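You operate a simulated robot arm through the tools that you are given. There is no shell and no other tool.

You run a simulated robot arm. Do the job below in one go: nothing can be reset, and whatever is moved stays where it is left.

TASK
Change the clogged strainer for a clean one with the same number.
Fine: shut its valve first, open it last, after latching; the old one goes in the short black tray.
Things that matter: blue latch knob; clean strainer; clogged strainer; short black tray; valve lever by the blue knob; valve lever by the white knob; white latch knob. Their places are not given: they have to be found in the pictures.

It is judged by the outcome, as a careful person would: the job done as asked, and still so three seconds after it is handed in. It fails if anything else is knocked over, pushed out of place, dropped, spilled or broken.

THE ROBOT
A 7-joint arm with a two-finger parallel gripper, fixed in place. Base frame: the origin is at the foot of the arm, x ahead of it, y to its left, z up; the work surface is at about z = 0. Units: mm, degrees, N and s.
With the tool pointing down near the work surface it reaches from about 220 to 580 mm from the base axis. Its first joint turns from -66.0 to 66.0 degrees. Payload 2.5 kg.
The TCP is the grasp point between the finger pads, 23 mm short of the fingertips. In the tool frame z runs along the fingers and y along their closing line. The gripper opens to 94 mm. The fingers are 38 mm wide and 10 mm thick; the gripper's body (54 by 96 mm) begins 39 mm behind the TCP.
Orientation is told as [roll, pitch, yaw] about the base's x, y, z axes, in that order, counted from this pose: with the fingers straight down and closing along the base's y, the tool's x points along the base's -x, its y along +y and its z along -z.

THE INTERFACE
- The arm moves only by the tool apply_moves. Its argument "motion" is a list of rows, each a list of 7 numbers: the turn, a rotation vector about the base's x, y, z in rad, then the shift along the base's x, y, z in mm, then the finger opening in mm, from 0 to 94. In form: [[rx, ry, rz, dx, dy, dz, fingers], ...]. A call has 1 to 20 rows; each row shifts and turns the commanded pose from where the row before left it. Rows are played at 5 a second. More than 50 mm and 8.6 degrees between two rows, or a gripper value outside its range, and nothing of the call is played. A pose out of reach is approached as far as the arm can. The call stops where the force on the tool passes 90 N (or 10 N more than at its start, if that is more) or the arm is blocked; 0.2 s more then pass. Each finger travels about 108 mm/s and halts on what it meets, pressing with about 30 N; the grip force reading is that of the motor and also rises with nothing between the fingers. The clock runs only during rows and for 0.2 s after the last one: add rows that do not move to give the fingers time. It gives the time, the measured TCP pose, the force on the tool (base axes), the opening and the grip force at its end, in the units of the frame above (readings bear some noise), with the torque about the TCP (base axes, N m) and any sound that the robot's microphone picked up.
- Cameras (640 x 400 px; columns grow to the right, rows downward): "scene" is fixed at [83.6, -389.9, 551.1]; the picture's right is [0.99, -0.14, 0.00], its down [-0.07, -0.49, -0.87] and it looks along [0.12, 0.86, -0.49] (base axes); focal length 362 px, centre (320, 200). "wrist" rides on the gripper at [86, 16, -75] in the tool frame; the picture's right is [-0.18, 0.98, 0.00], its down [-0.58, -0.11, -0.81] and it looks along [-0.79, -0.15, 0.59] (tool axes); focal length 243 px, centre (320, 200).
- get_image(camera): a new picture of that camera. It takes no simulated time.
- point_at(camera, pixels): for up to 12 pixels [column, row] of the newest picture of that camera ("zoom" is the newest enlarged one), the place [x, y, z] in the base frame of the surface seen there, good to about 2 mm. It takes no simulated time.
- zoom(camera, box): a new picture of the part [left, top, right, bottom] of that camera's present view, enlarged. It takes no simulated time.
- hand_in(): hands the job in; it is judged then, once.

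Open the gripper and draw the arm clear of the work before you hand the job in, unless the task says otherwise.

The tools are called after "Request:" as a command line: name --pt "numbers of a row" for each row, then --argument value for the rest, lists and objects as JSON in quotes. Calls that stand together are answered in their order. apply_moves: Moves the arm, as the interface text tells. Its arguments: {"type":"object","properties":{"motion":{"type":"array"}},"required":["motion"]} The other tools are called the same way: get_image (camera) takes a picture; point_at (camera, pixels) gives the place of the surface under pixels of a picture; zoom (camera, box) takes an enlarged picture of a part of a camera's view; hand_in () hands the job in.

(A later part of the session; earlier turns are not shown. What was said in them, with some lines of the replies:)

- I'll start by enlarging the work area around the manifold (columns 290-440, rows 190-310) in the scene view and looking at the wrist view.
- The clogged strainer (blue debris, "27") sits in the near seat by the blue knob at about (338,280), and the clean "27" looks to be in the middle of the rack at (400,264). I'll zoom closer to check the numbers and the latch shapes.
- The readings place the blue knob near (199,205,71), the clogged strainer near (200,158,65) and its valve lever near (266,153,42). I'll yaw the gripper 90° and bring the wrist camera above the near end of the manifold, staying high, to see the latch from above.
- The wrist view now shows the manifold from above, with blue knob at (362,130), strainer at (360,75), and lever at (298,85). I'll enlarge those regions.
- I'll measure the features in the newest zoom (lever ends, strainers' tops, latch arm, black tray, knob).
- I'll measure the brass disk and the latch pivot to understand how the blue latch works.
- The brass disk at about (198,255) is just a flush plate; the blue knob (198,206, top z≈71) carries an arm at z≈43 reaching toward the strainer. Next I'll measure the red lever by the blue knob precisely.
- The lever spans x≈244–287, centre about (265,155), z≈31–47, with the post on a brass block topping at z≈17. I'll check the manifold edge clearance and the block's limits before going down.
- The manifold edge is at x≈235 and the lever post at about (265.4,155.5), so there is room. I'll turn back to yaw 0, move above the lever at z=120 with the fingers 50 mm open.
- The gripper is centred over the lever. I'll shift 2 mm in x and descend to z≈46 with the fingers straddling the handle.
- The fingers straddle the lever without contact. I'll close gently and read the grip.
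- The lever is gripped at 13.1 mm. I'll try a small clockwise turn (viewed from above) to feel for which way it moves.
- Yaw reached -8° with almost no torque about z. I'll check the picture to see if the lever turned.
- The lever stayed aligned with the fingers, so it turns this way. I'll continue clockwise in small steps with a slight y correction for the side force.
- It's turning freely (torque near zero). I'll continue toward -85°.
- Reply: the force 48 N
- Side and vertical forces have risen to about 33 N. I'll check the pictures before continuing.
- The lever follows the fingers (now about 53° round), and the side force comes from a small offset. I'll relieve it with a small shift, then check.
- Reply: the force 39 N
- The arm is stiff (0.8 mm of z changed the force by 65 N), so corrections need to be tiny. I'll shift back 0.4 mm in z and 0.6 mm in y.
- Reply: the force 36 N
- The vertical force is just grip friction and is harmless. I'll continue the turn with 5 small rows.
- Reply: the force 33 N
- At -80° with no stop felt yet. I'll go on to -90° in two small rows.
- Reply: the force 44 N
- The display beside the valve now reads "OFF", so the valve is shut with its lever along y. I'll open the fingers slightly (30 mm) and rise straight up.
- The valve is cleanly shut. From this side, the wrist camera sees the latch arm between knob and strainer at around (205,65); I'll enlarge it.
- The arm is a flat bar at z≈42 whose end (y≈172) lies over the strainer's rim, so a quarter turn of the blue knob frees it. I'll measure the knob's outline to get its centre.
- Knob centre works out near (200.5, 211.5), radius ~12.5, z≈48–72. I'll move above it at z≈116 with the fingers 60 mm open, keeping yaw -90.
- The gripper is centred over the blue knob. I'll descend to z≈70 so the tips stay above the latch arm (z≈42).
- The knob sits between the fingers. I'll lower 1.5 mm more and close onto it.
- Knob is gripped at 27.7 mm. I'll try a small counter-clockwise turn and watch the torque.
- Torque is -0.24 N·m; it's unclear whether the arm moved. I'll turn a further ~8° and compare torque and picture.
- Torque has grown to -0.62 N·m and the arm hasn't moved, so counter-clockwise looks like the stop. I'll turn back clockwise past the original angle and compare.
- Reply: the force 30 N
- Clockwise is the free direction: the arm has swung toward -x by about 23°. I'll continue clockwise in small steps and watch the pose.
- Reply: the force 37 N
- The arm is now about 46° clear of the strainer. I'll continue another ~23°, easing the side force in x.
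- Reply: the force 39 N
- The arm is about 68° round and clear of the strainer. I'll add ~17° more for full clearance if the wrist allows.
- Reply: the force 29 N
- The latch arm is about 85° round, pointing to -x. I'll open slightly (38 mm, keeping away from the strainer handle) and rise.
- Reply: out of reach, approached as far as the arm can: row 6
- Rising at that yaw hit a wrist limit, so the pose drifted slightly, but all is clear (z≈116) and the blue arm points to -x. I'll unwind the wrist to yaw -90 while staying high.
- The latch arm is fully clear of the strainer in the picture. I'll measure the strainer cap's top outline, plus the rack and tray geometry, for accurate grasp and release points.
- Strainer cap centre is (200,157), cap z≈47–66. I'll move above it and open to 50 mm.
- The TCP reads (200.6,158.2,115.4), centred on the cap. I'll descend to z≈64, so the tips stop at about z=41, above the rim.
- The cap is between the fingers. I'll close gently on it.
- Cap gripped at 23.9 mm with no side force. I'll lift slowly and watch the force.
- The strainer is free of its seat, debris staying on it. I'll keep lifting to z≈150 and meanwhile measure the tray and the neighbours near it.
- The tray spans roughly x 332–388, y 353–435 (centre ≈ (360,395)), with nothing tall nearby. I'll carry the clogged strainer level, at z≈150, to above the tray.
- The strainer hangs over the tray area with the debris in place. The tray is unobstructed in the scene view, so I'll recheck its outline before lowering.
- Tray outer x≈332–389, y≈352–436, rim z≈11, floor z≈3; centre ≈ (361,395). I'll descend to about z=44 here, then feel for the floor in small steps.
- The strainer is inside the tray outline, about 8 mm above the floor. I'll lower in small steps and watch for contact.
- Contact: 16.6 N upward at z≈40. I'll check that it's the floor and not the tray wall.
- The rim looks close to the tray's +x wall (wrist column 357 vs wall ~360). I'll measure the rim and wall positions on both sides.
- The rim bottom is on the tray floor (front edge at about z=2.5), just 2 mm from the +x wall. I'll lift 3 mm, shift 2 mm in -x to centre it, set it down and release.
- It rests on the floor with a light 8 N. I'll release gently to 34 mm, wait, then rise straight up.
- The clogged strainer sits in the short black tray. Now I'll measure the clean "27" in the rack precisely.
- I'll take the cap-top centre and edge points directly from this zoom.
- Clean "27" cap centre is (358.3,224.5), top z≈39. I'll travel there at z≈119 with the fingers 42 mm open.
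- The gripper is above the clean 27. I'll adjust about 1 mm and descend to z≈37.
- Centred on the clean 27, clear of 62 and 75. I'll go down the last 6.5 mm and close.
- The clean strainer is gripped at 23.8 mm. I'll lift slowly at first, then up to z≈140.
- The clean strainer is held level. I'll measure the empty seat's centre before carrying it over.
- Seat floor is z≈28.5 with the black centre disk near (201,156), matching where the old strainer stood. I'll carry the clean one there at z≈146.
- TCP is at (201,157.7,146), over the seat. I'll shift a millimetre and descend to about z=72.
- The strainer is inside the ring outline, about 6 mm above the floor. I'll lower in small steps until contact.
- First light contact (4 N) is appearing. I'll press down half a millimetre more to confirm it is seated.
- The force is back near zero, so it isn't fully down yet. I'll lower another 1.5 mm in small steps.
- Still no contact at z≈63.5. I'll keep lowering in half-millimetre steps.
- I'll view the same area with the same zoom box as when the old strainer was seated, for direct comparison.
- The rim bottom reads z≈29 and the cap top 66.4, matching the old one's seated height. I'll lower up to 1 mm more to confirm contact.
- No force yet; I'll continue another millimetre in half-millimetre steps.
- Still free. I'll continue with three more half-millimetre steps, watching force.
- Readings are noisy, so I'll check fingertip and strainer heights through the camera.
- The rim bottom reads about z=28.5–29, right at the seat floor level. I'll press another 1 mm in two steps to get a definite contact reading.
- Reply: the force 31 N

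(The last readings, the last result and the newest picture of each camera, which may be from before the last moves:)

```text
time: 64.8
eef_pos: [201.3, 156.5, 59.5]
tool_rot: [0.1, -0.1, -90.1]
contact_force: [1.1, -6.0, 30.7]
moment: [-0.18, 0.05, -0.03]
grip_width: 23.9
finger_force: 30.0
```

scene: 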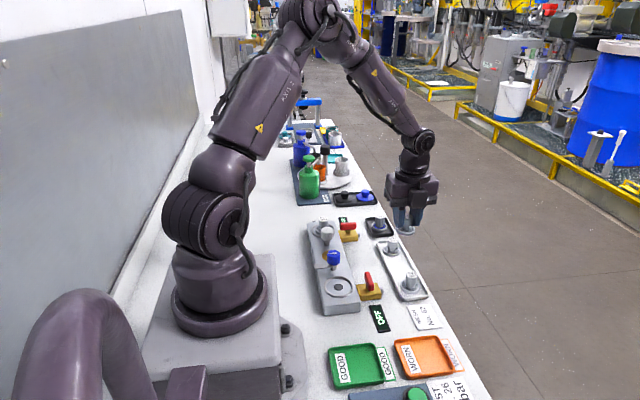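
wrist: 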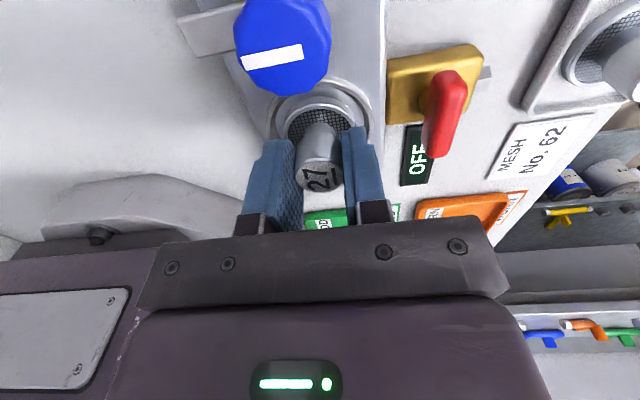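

Contact is now definite at 30 N; the fingertips look level with the rim, so the strainer is resting in its seat. I'll ease up 0.6 mm to relieve the press, then open the fingers.

Request:
apply_moves --pt "0 0 0 0 0 0.6 14" --pt "0 0 0 0 0 0 14"

```text
time: 65.4
eef_pos: [200.3, 156.2, 60.1]
tool_rot: [0.0, 0.1, -90.0]
contact_force: [2.6, 1.4, 8.7]
moment: [0.04, -0.13, -0.02]
grip_width: 24.0
finger_force: 29.7
```

Force is down to about 9 N. Now I'll release to 36 mm and rise slightly to check the strainer.

Request:
apply_moves --pt "0 0 0 0 0 0 26" --pt "0 0 0 0 0 0 30" --pt "0 0 0 0 0 0 36" --pt "0 0 0 0 0 0 36" --pt "0 0 0 0 0 5 36" --pt "0 0 0 0 0 10 36" --pt "0 0 0 0 0 15 36" --pt "0 0 0 0 0 25 36" --pt "0 0 0 0 0 0 36"

Request:
zoom --camera "scene" --box '[320, 255, 370, 310]'

Request:
get_image --camera "wrist"

```text
time: 67.4
eef_pos: [199.8, 156.4, 114.9]
tool_rot: [0.1, 0.1, -90.1]
contact_force: [0.6, -1.2, -0.4]
moment: [0.02, 0.0, 0.03]
grip_width: 36.1
finger_force: 0.0
```

```text
7.27 times, centred on (345, 282) of scene
```

zoom: 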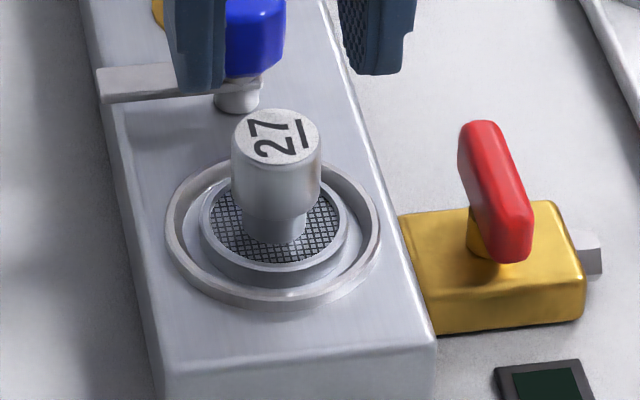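

```text
taken
```

wrist: 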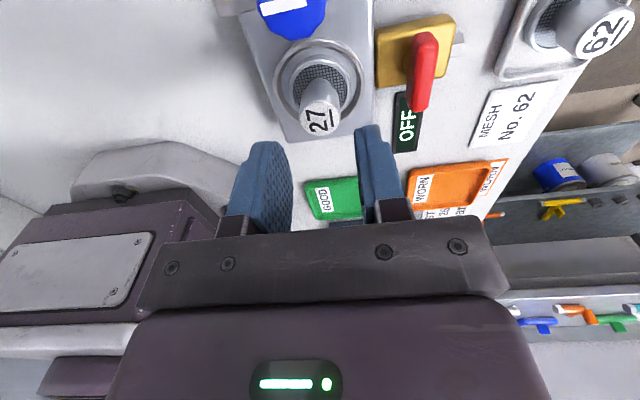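

The clean 27 sits exactly where the old one did. Now for the latch: I'll move over the blue knob at (200,212), z≈115, fingers 60 mm open, yaw -90.

Request:
apply_moves --pt "0 0 0 0 14 0 60" --pt "0 0 0 0 14 0 60" --pt "0 0 0 0.3 14 0 60" --pt "0 0 0 0 13.5 0 60" --pt "0 0 0 0 0 0 60"

Request:
zoom --camera "scene" --box '[310, 235, 370, 295]'

```text
time: 68.6
eef_pos: [200.5, 213.1, 116.3]
tool_rot: [0.0, 0.0, -90.0]
contact_force: [-0.2, -0.7, -0.9]
moment: [0.0, 0.01, -0.03]
grip_width: 60.2
finger_force: 0.0
```

```text
6.67 times, centred on (340, 265) of scene
```

zoom: 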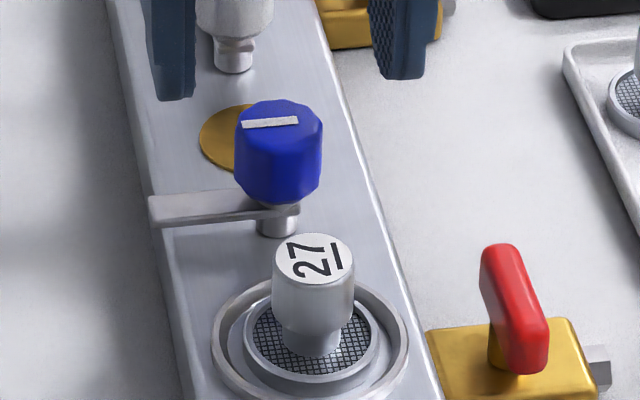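

I'll check the arm's height where the -x finger will hover.

Request:
point_at --camera "zoom" --pixels '[[180, 205], [200, 203], [225, 203], [165, 215], [280, 110], [245, 115], [315, 112], [280, 140], [280, 195], [260, 203]]'

```text
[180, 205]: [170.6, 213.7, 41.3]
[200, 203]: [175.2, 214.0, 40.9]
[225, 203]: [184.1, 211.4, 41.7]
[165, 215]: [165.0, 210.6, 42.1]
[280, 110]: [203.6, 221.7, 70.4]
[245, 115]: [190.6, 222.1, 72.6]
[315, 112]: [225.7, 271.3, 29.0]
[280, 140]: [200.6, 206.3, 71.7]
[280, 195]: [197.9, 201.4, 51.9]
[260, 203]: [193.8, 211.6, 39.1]
```

The arm top is z≈41–42, so tips at z≈48 will clear it. I'll descend to z≈71.

Request:
apply_moves --pt "0 0 0 0 -0.8 -14 60" --pt "0 0 0 0 0 -14 60" --pt "0 0 0 0 0 -10 60" --pt "0 0 0 0 0 -6 60" --pt "0 0 0 0 0 0 60"

Request:
zoom --camera "scene" --box '[310, 235, 370, 295]'

```text
time: 69.8
eef_pos: [200.9, 211.4, 71.0]
tool_rot: [0.0, -0.1, -90.0]
contact_force: [0.4, -0.6, 0.2]
moment: [0.0, -0.03, 0.01]
grip_width: 60.0
finger_force: 0.1
```

```text
6.67 times, centred on (340, 265) of scene
```

zoom: 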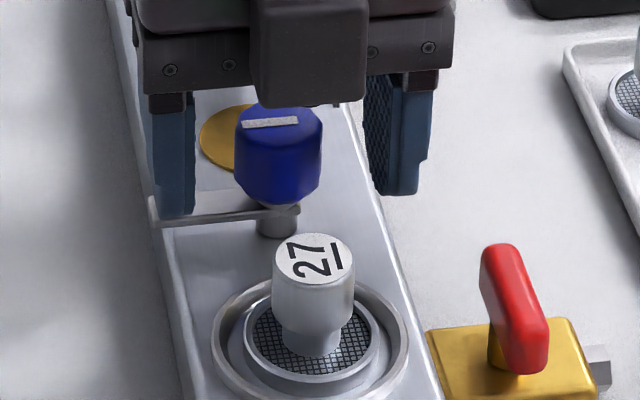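

The knob is between the fingers and the left tip is above the arm. I'll close on the knob.

Request:
apply_moves --pt "0 0 0 0 0 0 46" --pt "0 0 0 0 0 0 34" --pt "0 0 0 0 0 0 24" --pt "0 0 0 0 0 0 16" --pt "0 0 0 0 0 0 16"

```text
time: 71.0
eef_pos: [199.5, 211.9, 71.0]
tool_rot: [0.0, -0.1, -90.1]
contact_force: [-3.1, 0.3, 0.1]
moment: [0.1, -0.47, -0.01]
grip_width: 28.0
finger_force: 45.0
```

Knob gripped at 28 mm. I'll turn counter-clockwise in 0.12 rad steps, pausing after about 34° to check.

Request:
apply_moves --pt "0 0 0.12 0 0 0 16" --pt "0 0 0.12 0 0 0 16" --pt "0 0 0.12 0 0 0 16" --pt "0 0 0.12 0 0 0 16" --pt "0 0 0.12 0 0 0 16" --pt "0 0 0 0 0 0 16"

Request:
zoom --camera "scene" --box '[310, 235, 370, 295]'

```text
time: 72.4
eef_pos: [200.7, 212.8, 72.3]
tool_rot: [0.3, -0.2, -55.7]
contact_force: [22.6, 2.4, -8.6]
moment: [-0.05, 0.71, -0.07]
grip_width: 27.9
finger_force: 44.6
```

```text
6.67 times, centred on (340, 265) of scene
```

zoom: 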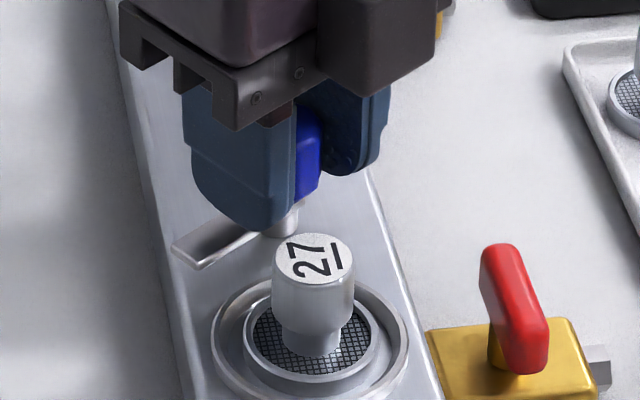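

The arm is swinging back toward the strainer. I'll continue another ~27°.

Request:
apply_moves --pt "0 0 0.12 0.3 0 0 16" --pt "0 0 0.12 0.2 0 0 16" --pt "0 0 0.12 0 0 0 16" --pt "0 0 0.12 0 0 0 16" --pt "0 0 0 0 0 0 16"

Request:
zoom --camera "scene" --box '[310, 235, 370, 295]'

```text
time: 73.6
eef_pos: [202.1, 213.9, 71.8]
tool_rot: [0.6, -0.2, -27.9]
contact_force: [28.2, 12.3, -29.8]
moment: [-0.67, 0.08, -0.07]
grip_width: 27.9
finger_force: 45.2
```

```text
6.67 times, centred on (340, 265) of scene
```

zoom: 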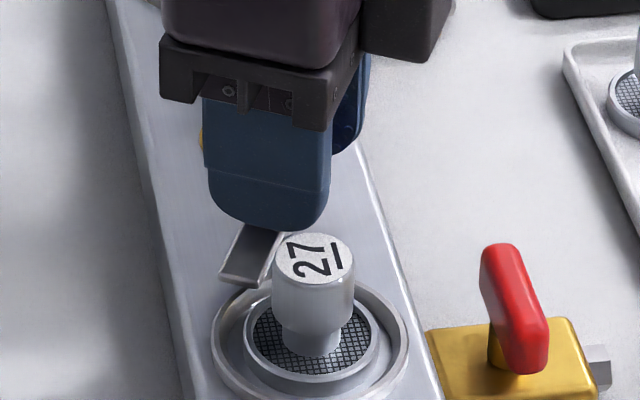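

About 23° remain. I'll continue in smaller steps, watching for the end-stop torque.

Request:
apply_moves --pt "0 0 0.1 0.2 0.1 -0.1 16" --pt "0 0 0.1 0.1 0.1 0 16" --pt "0 0 0.1 0 0 0 16" --pt "0 0 0 0 0 0 16"

Request:
zoom --camera "scene" --box '[310, 235, 370, 295]'

```text
time: 74.6
eef_pos: [202.6, 213.9, 72.0]
tool_rot: [0.5, -0.3, -10.6]
contact_force: [21.3, 22.5, -29.5]
moment: [-0.66, 0.15, -0.09]
grip_width: 28.1
finger_force: 45.1
```

```text
6.67 times, centred on (340, 265) of scene
```

zoom: 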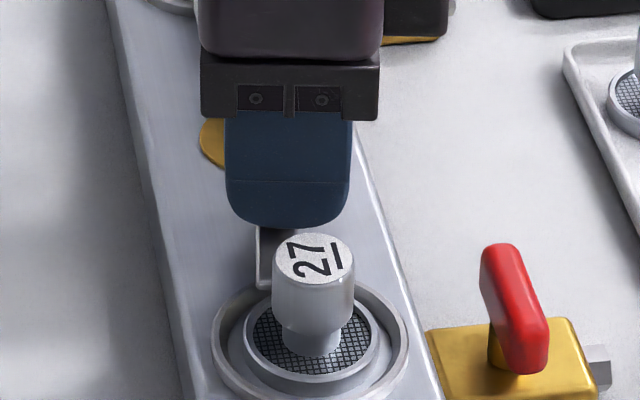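

Nearly there; I'll go on in 0.06 rad steps until the torque rises.

Request:
apply_moves --pt "0 0 0.06 0 0.1 0 16" --pt "0 0 0.06 0 0 0 16" --pt "0 0 0 0 0 0 16"

```text
time: 75.4
eef_pos: [201.8, 214.9, 71.5]
tool_rot: [0.4, -0.3, -3.9]
contact_force: [11.8, 25.5, -23.2]
moment: [-0.61, -0.44, -0.05]
grip_width: 27.9
finger_force: 44.9
```

Request:
apply_moves --pt "0 0 0.05 0 0 0 16" --pt "0 0 0.05 0 0 0 16" --pt "0 0 0 0 0 0 16"

Request:
zoom --camera "scene" --box '[310, 235, 370, 295]'

Request:
get_image --camera "wrist"

```text
time: 76.2
eef_pos: [203.2, 214.1, 72.1]
tool_rot: [0.6, -0.5, 1.9]
contact_force: [5.9, 31.7, -12.0]
moment: [-0.45, 0.16, -0.45]
grip_width: 28.1
finger_force: 44.8
```

```text
6.67 times, centred on (340, 265) of scene
```

zoom: 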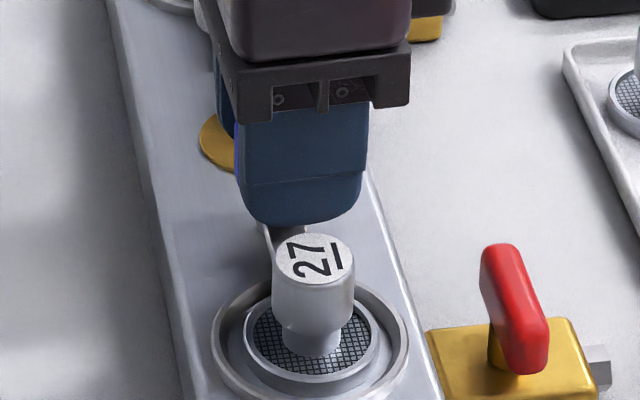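

```text
taken
```

wrist: 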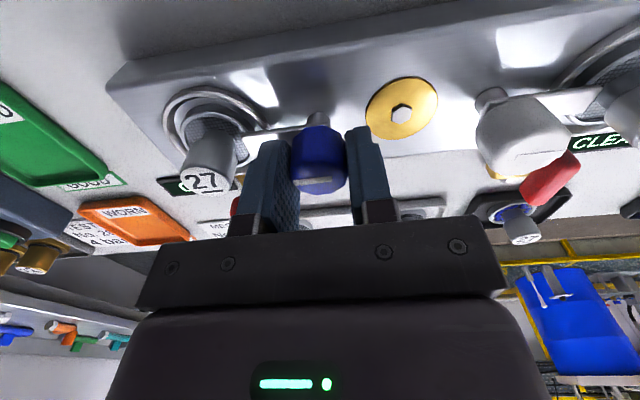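

Torque has risen to -0.45 N·m, the same stop as before, and the arm lies toward the strainer. One more small nudge, then I'll release.

Request:
apply_moves --pt "0 0 0.05 0 0 0 16" --pt "0 0 0 0 0 0 16"

```text
time: 76.8
eef_pos: [204.0, 216.0, 72.1]
tool_rot: [0.3, -0.4, 4.7]
contact_force: [0.8, 29.0, 19.4]
moment: [-0.26, -0.03, -0.39]
grip_width: 27.6
finger_force: 45.2
```

It's at the stop. I'll open to 40 mm (staying clear of the cap) and rise.

Request:
apply_moves --pt "0 0 0 0 0 0 33" --pt "0 0 0 0 0 0 40" --pt "0 0 0 0 0 0 40" --pt "0 0 0 0 0 8 40" --pt "0 0 0 0 0 12 40" --pt "0 0 0 0 0 25 40" --pt "0 0 0 0 0 0 40"

Request:
zoom --camera "scene" --box '[310, 235, 380, 300]'

Request:
get_image --camera "wrist"

```text
time: 78.4
eef_pos: [200.7, 212.4, 118.0]
tool_rot: [0.0, 0.0, 4.5]
contact_force: [-0.5, -0.1, 0.2]
moment: [0.01, -0.03, 0.0]
grip_width: 40.1
finger_force: 0.0
```

```text
6.15 times, centred on (345, 268) of scene
```

zoom: 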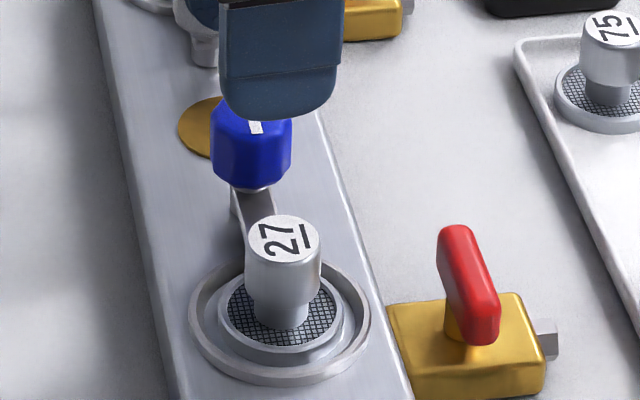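

```text
taken
```

wrist: 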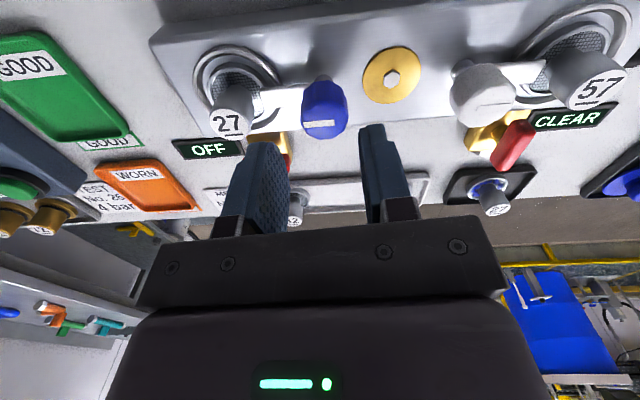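

The arm is back over the strainer. I'll enlarge the wrist view to confirm the arm position, comparing with the untouched white latch.

Request:
zoom --camera "wrist" --box '[180, 30, 360, 150]'

Request:
zoom --camera "scene" --box '[320, 250, 360, 300]'

```text
3.33 times, centred on (270, 90) of wrist
```

zoom: 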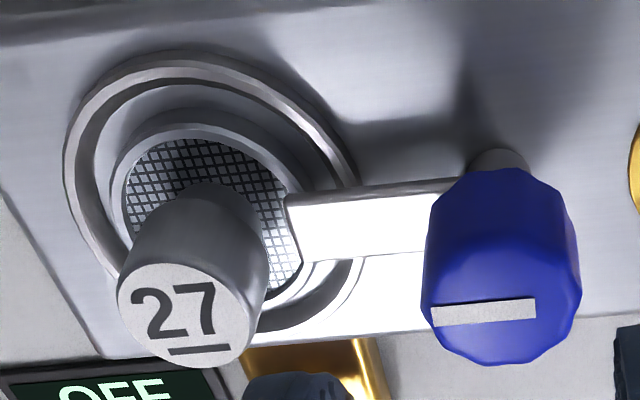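

```text
8.00 times, centred on (340, 275) of scene
```

zoom: 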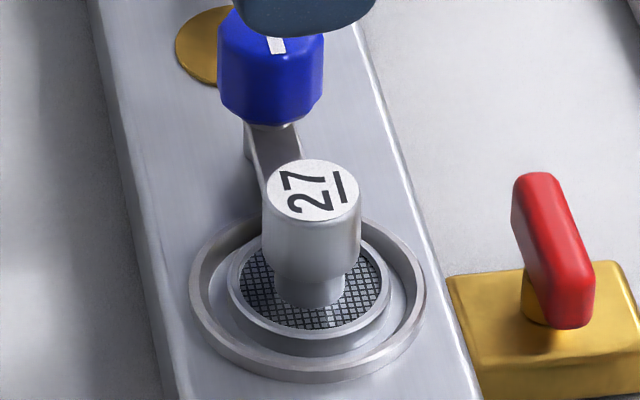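

The latch arm lies over the strainer rim as it did originally. Last step is the valve: I'll move above its lever at (265,155), turning to yaw -90, fingers 30 mm open.

Request:
apply_moves --pt "0 0 -0.1374 5.36 -4.78 0 40" --pt "0 0 -0.1374 5.36 -4.78 0 30" --pt "0 0 -0.1374 5.36 -4.78 0 30" --pt "0 0 -0.1374 5.36 -4.78 0 30" --pt "0 0 -0.1374 5.36 -4.78 0 30" --pt "0 0 -0.1374 5.36 -4.78 0 30" --pt "0 0 -0.1374 5.36 -4.78 0 30" --pt "0 0 -0.1374 5.36 -4.78 0 30" --pt "0 0 -0.1374 5.36 -4.78 0 30" --pt "0 0 -0.1374 5.36 -4.78 0 30" --pt "0 0 -0.1374 5.36 -4.78 0 30" --pt "0 0 -0.1374 5.36 -4.78 0 30" --pt "0 0 0 0 0 0 30"

Request:
zoom --camera "scene" --box '[320, 220, 420, 310]'

Request:
get_image --camera "wrist"

```text
time: 81.2
eef_pos: [267.4, 154.6, 116.6]
tool_rot: [0.0, 0.0, -89.9]
contact_force: [-0.1, -0.8, 0.4]
moment: [-0.04, -0.03, -0.03]
grip_width: 30.3
finger_force: 0.1
```

```text
4.44 times, centred on (370, 265) of scene
```

zoom: 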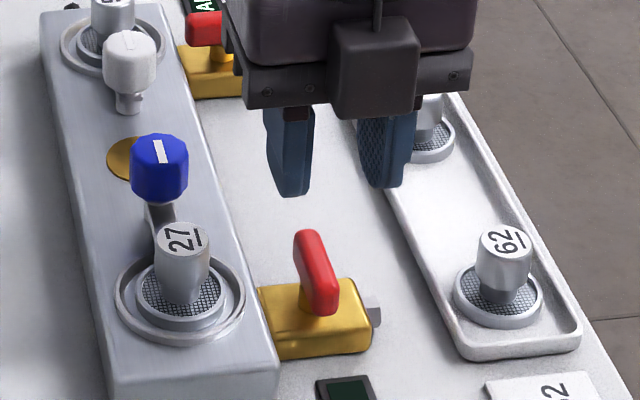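

```text
taken
```

wrist: 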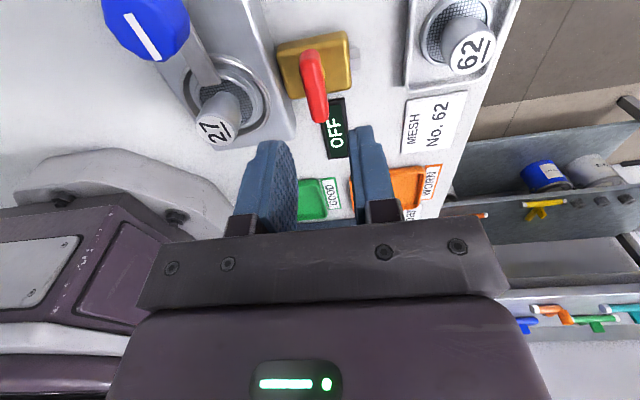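

I'll measure the lever's present ends before lowering.

Request:
point_at --camera "wrist" --pixels '[[308, 58], [313, 85], [318, 112], [303, 85], [324, 85], [318, 120]]'

Request:
point_at --camera "zoom" --pixels '[[310, 240], [316, 265], [322, 290], [325, 300], [298, 245], [325, 245]]'

```text
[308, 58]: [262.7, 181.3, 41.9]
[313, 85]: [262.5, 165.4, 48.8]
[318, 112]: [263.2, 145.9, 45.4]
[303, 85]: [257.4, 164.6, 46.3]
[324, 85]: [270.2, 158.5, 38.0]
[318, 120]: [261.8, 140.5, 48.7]
```

```text
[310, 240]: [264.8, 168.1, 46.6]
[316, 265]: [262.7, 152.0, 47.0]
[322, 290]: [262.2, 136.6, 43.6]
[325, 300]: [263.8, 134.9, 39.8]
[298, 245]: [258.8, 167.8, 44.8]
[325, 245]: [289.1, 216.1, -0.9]
```

The lever lies along y, centred near (263.8,155.5), z 31–47. I'll shift -2.5 mm in x and descend to z≈46.5.

Request:
apply_moves --pt "0 0 0 -2.5 0.7 -15 30" --pt "0 0 0 0 0 -15 30" --pt "0 0 0 0 0 -15 30" --pt "0 0 0 0 0 -12 30" --pt "0 0 0 0 0 -8 30" --pt "0 0 0 0 0 -5.5 30" --pt "0 0 0 0 0 0 30"

Request:
zoom --camera "scene" --box '[330, 240, 420, 310]'

```text
time: 82.8
eef_pos: [264.1, 155.8, 44.9]
tool_rot: [0.0, 0.0, -90.0]
contact_force: [-0.2, 0.0, -0.6]
moment: [-0.05, 0.0, -0.01]
grip_width: 29.9
finger_force: 0.0
```

```text
5.71 times, centred on (375, 275) of scene
```

zoom: 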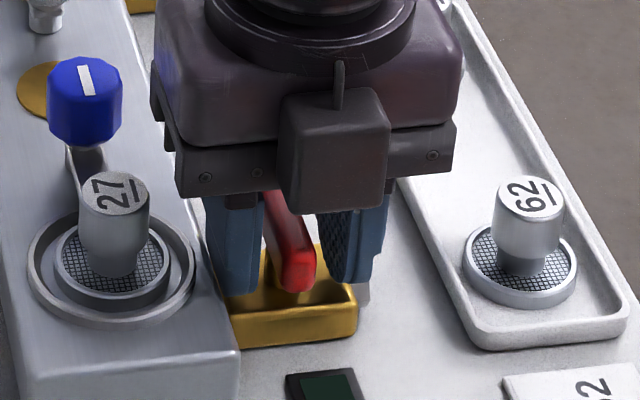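

The lever is between the fingers. I'll close on it.

Request:
apply_moves --pt "0 0 0 0 0 0.8 22" --pt "0 0 0 0 0 0 16" --pt "0 0 0 0 0 0 8" --pt "0 0 0 0 0 0 6" --pt "0 0 0 0 0 0 6"

```text
time: 84.0
eef_pos: [263.7, 155.2, 46.3]
tool_rot: [0.0, 0.0, -89.9]
contact_force: [-1.0, -0.7, 1.0]
moment: [-0.05, -0.04, 0.0]
grip_width: 13.2
finger_force: 45.3
```

Lever gripped at 13.2 mm with no side load. I'll turn it counter-clockwise ~34° first.

Request:
apply_moves --pt "0 0 0.12 0 0 0 6" --pt "0 0 0.12 0 0 0 6" --pt "0 0 0.12 0 0 0 6" --pt "0 0 0.12 0 0 0 6" --pt "0 0 0.12 0 0 0 6" --pt "0 0 0 0 0 0 6"

```text
time: 85.4
eef_pos: [265.5, 154.7, 47.3]
tool_rot: [0.2, 0.0, -55.4]
contact_force: [14.7, 11.5, -21.4]
moment: [0.8, 0.99, -0.01]
grip_width: 13.1
finger_force: 45.2
```

Turning freely with modest side load. I'll continue another ~34° with a small shift toward +x/+y to relieve it.

Request:
apply_moves --pt "0 0 0.12 0.2 0.2 0 6" --pt "0 0 0.12 0.2 0.2 0 6" --pt "0 0 0.12 0 0 0 6" --pt "0 0 0.12 0 0 0 6" --pt "0 0 0.12 0 0 0 6" --pt "0 0 0 0 0 0 6"

```text
time: 86.8
eef_pos: [265.9, 154.4, 46.2]
tool_rot: [0.2, -0.2, -20.9]
contact_force: [19.0, 19.6, -30.1]
moment: [-0.22, 0.48, -0.02]
grip_width: 12.8
finger_force: 44.8
```

About 21° remain. I'll continue in smaller steps to yaw ≈ 0.

Request:
apply_moves --pt "0 0 0.09 0.2 0.2 -0.1 6" --pt "0 0 0.09 0.1 0.2 0 6" --pt "0 0 0.09 0 0 0 6" --pt "0 0 0.09 0 0 0 6" --pt "0 0 0 0 0 0 6"

Request:
zoom --camera "scene" --box '[330, 240, 420, 330]'

Request:
get_image --camera "wrist"

```text
time: 88.0
eef_pos: [265.5, 156.6, 47.8]
tool_rot: [0.2, -0.2, -0.3]
contact_force: [13.2, 25.0, -19.5]
moment: [-0.19, 0.79, -0.04]
grip_width: 13.0
finger_force: 45.1
```

```text
4.44 times, centred on (375, 285) of scene
```

zoom: 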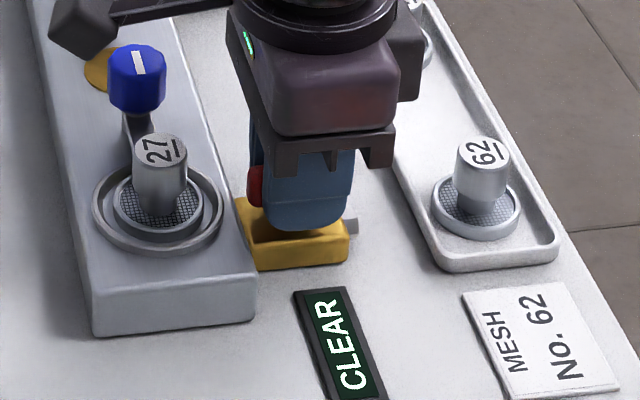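

```text
taken
```

wrist: 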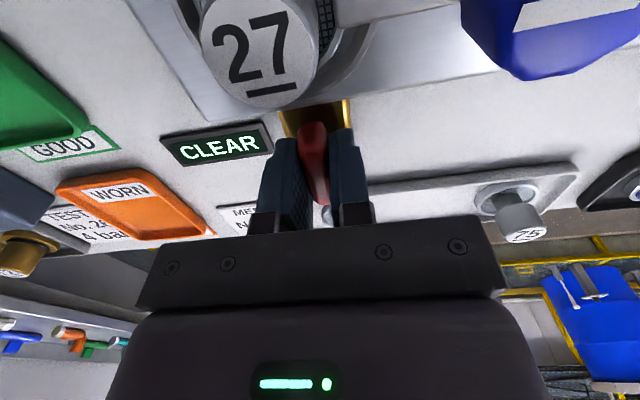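

The display beside this valve now reads "CLEAR". I'll nudge 2° more to be sure the lever is fully home.

Request:
apply_moves --pt "0 0 0.04 0 0.2 0 6" --pt "0 0 0 0 0 0 6"

```text
time: 88.6
eef_pos: [266.9, 157.2, 46.1]
tool_rot: [0.1, -0.2, 1.7]
contact_force: [4.4, 26.2, -1.2]
moment: [0.02, -0.06, -1.69]
grip_width: 12.8
finger_force: 44.8
```

Torque jumped to -1.69 N·m: the lever is at its open stop. I'll release to 40 mm and rise straight up to z≈120.

Request:
apply_moves --pt "0 0 -0.02 0 0 0 16" --pt "0 0 0 0 0 0 28" --pt "0 0 0 0 0 0 40" --pt "0 0 0 0 0 0 40" --pt "0 0 0 0 0 8 40" --pt "0 0 0 0 0 14 40" --pt "0 0 0 0 0 22 40" --pt "0 0 0 0 0 32 40" --pt "0 0 0 0 0 0 40"

Request:
get_image --camera "scene"

Request:
zoom --camera "scene" --box '[300, 200, 440, 320]'

```text
time: 90.6
eef_pos: [264.4, 155.0, 120.9]
tool_rot: [0.0, 0.0, 0.7]
contact_force: [-0.6, 0.1, 0.9]
moment: [0.01, -0.02, -0.01]
grip_width: 40.2
finger_force: 0.0
```

```text
taken
```

scene: 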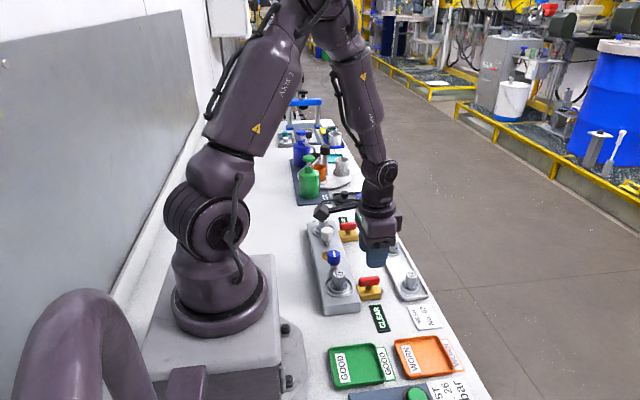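

```text
3.33 times, centred on (370, 260) of scene
```

zoom: 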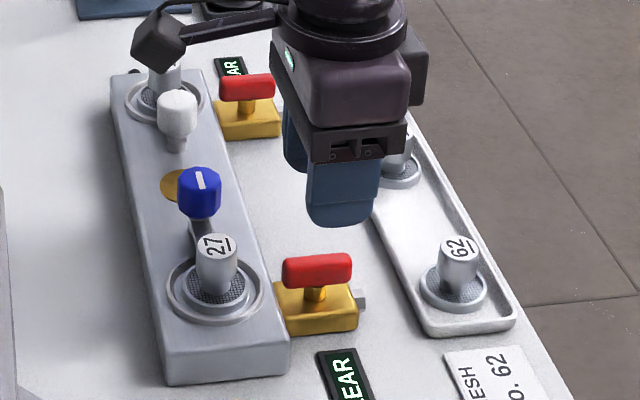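

Everything looks right: lever open, display "CLEAR", clean 27 latched. I'll raise the arm clear toward its starting height with the gripper open.

Request:
apply_moves --pt "0 0 0 3 -2 26 60" --pt "0 0 0 3 -2 26 94" --pt "0 0 0 3 -2 26 94" --pt "0 0 0 3 -2 26 94" --pt "0 0 0 3 -2 26 94" --pt "0 0 0 3 -2 26 94" --pt "0 0 0 3 -3 26 94" --pt "0 0 0 3 -3 26 94" --pt "0 0 0 3 -3 26 94" --pt "0 0 0 0 0 0 94" --pt "0 0 0 0 0 0 94"

Request:
get_image --camera "scene"

Request:
zoom --camera "scene" --box '[300, 200, 440, 320]'

Request:
zoom --camera "scene" --box '[320, 245, 390, 305]'

```text
time: 93.0
eef_pos: [291.2, 134.5, 355.8]
tool_rot: [0.0, 0.1, 0.6]
contact_force: [-0.2, 0.0, 0.4]
moment: [-0.02, 0.01, -0.02]
grip_width: 94.1
finger_force: 0.1
```

```text
taken
```

scene: 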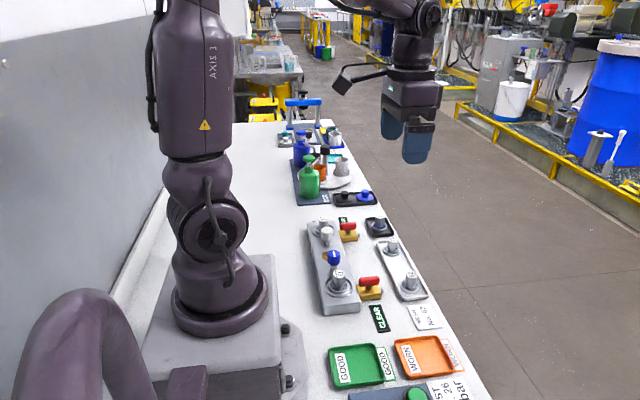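

```text
3.33 times, centred on (370, 260) of scene
```

zoom: 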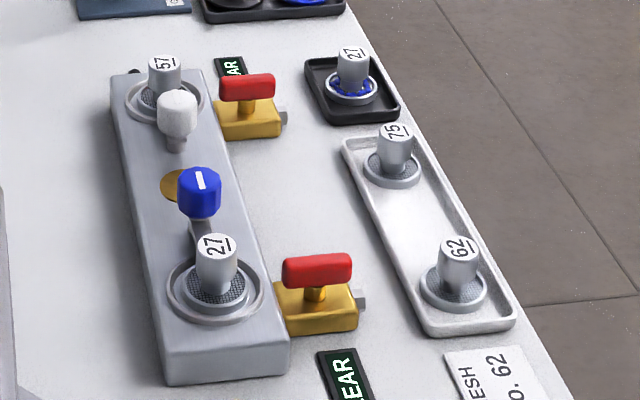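

```text
6.67 times, centred on (355, 275) of scene
```

zoom: 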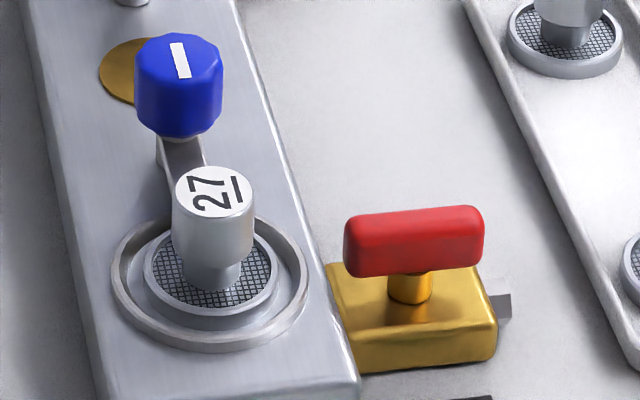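

The final picture shows all of it in place:
- The clean 27 is seated and latched at (338,280).
- The lever is back to open, with "CLEAR" on the display.
- The clogged 27 is in the short black tray at (380,227).
- The 75 and 62 strainers and the white latch are untouched.

The arm is clear with the gripper open, so I'm handing in.

Request:
hand_in

```text
The job is handed in.
```

The clogged No. 27 strainer has been swapped for the clean No. 27, and the job is handed in; I haven't seen a verdict.

- **Valve:** I shut the valve by the blue knob first, and its display went to "OFF". I opened it last, after latching; it reached its stop and the display reads "CLEAR".
- **Old strainer:** the clogged 27 is upright in the short black tray, with its debris still on it.
- **New strainer:** the clean 27 sits where the old one did, and the blue latch is turned back to its stop over the rim.
- **Everything else:** the 57, 62 and 75 strainers, the white latch knob and its valve look unchanged in the last picture. The arm is raised clear with the gripper open.

While seating the clean strainer, the fingertips briefly pressed down with about 30 N. I eased off before letting go, and I saw no damage or shift in the pictures.
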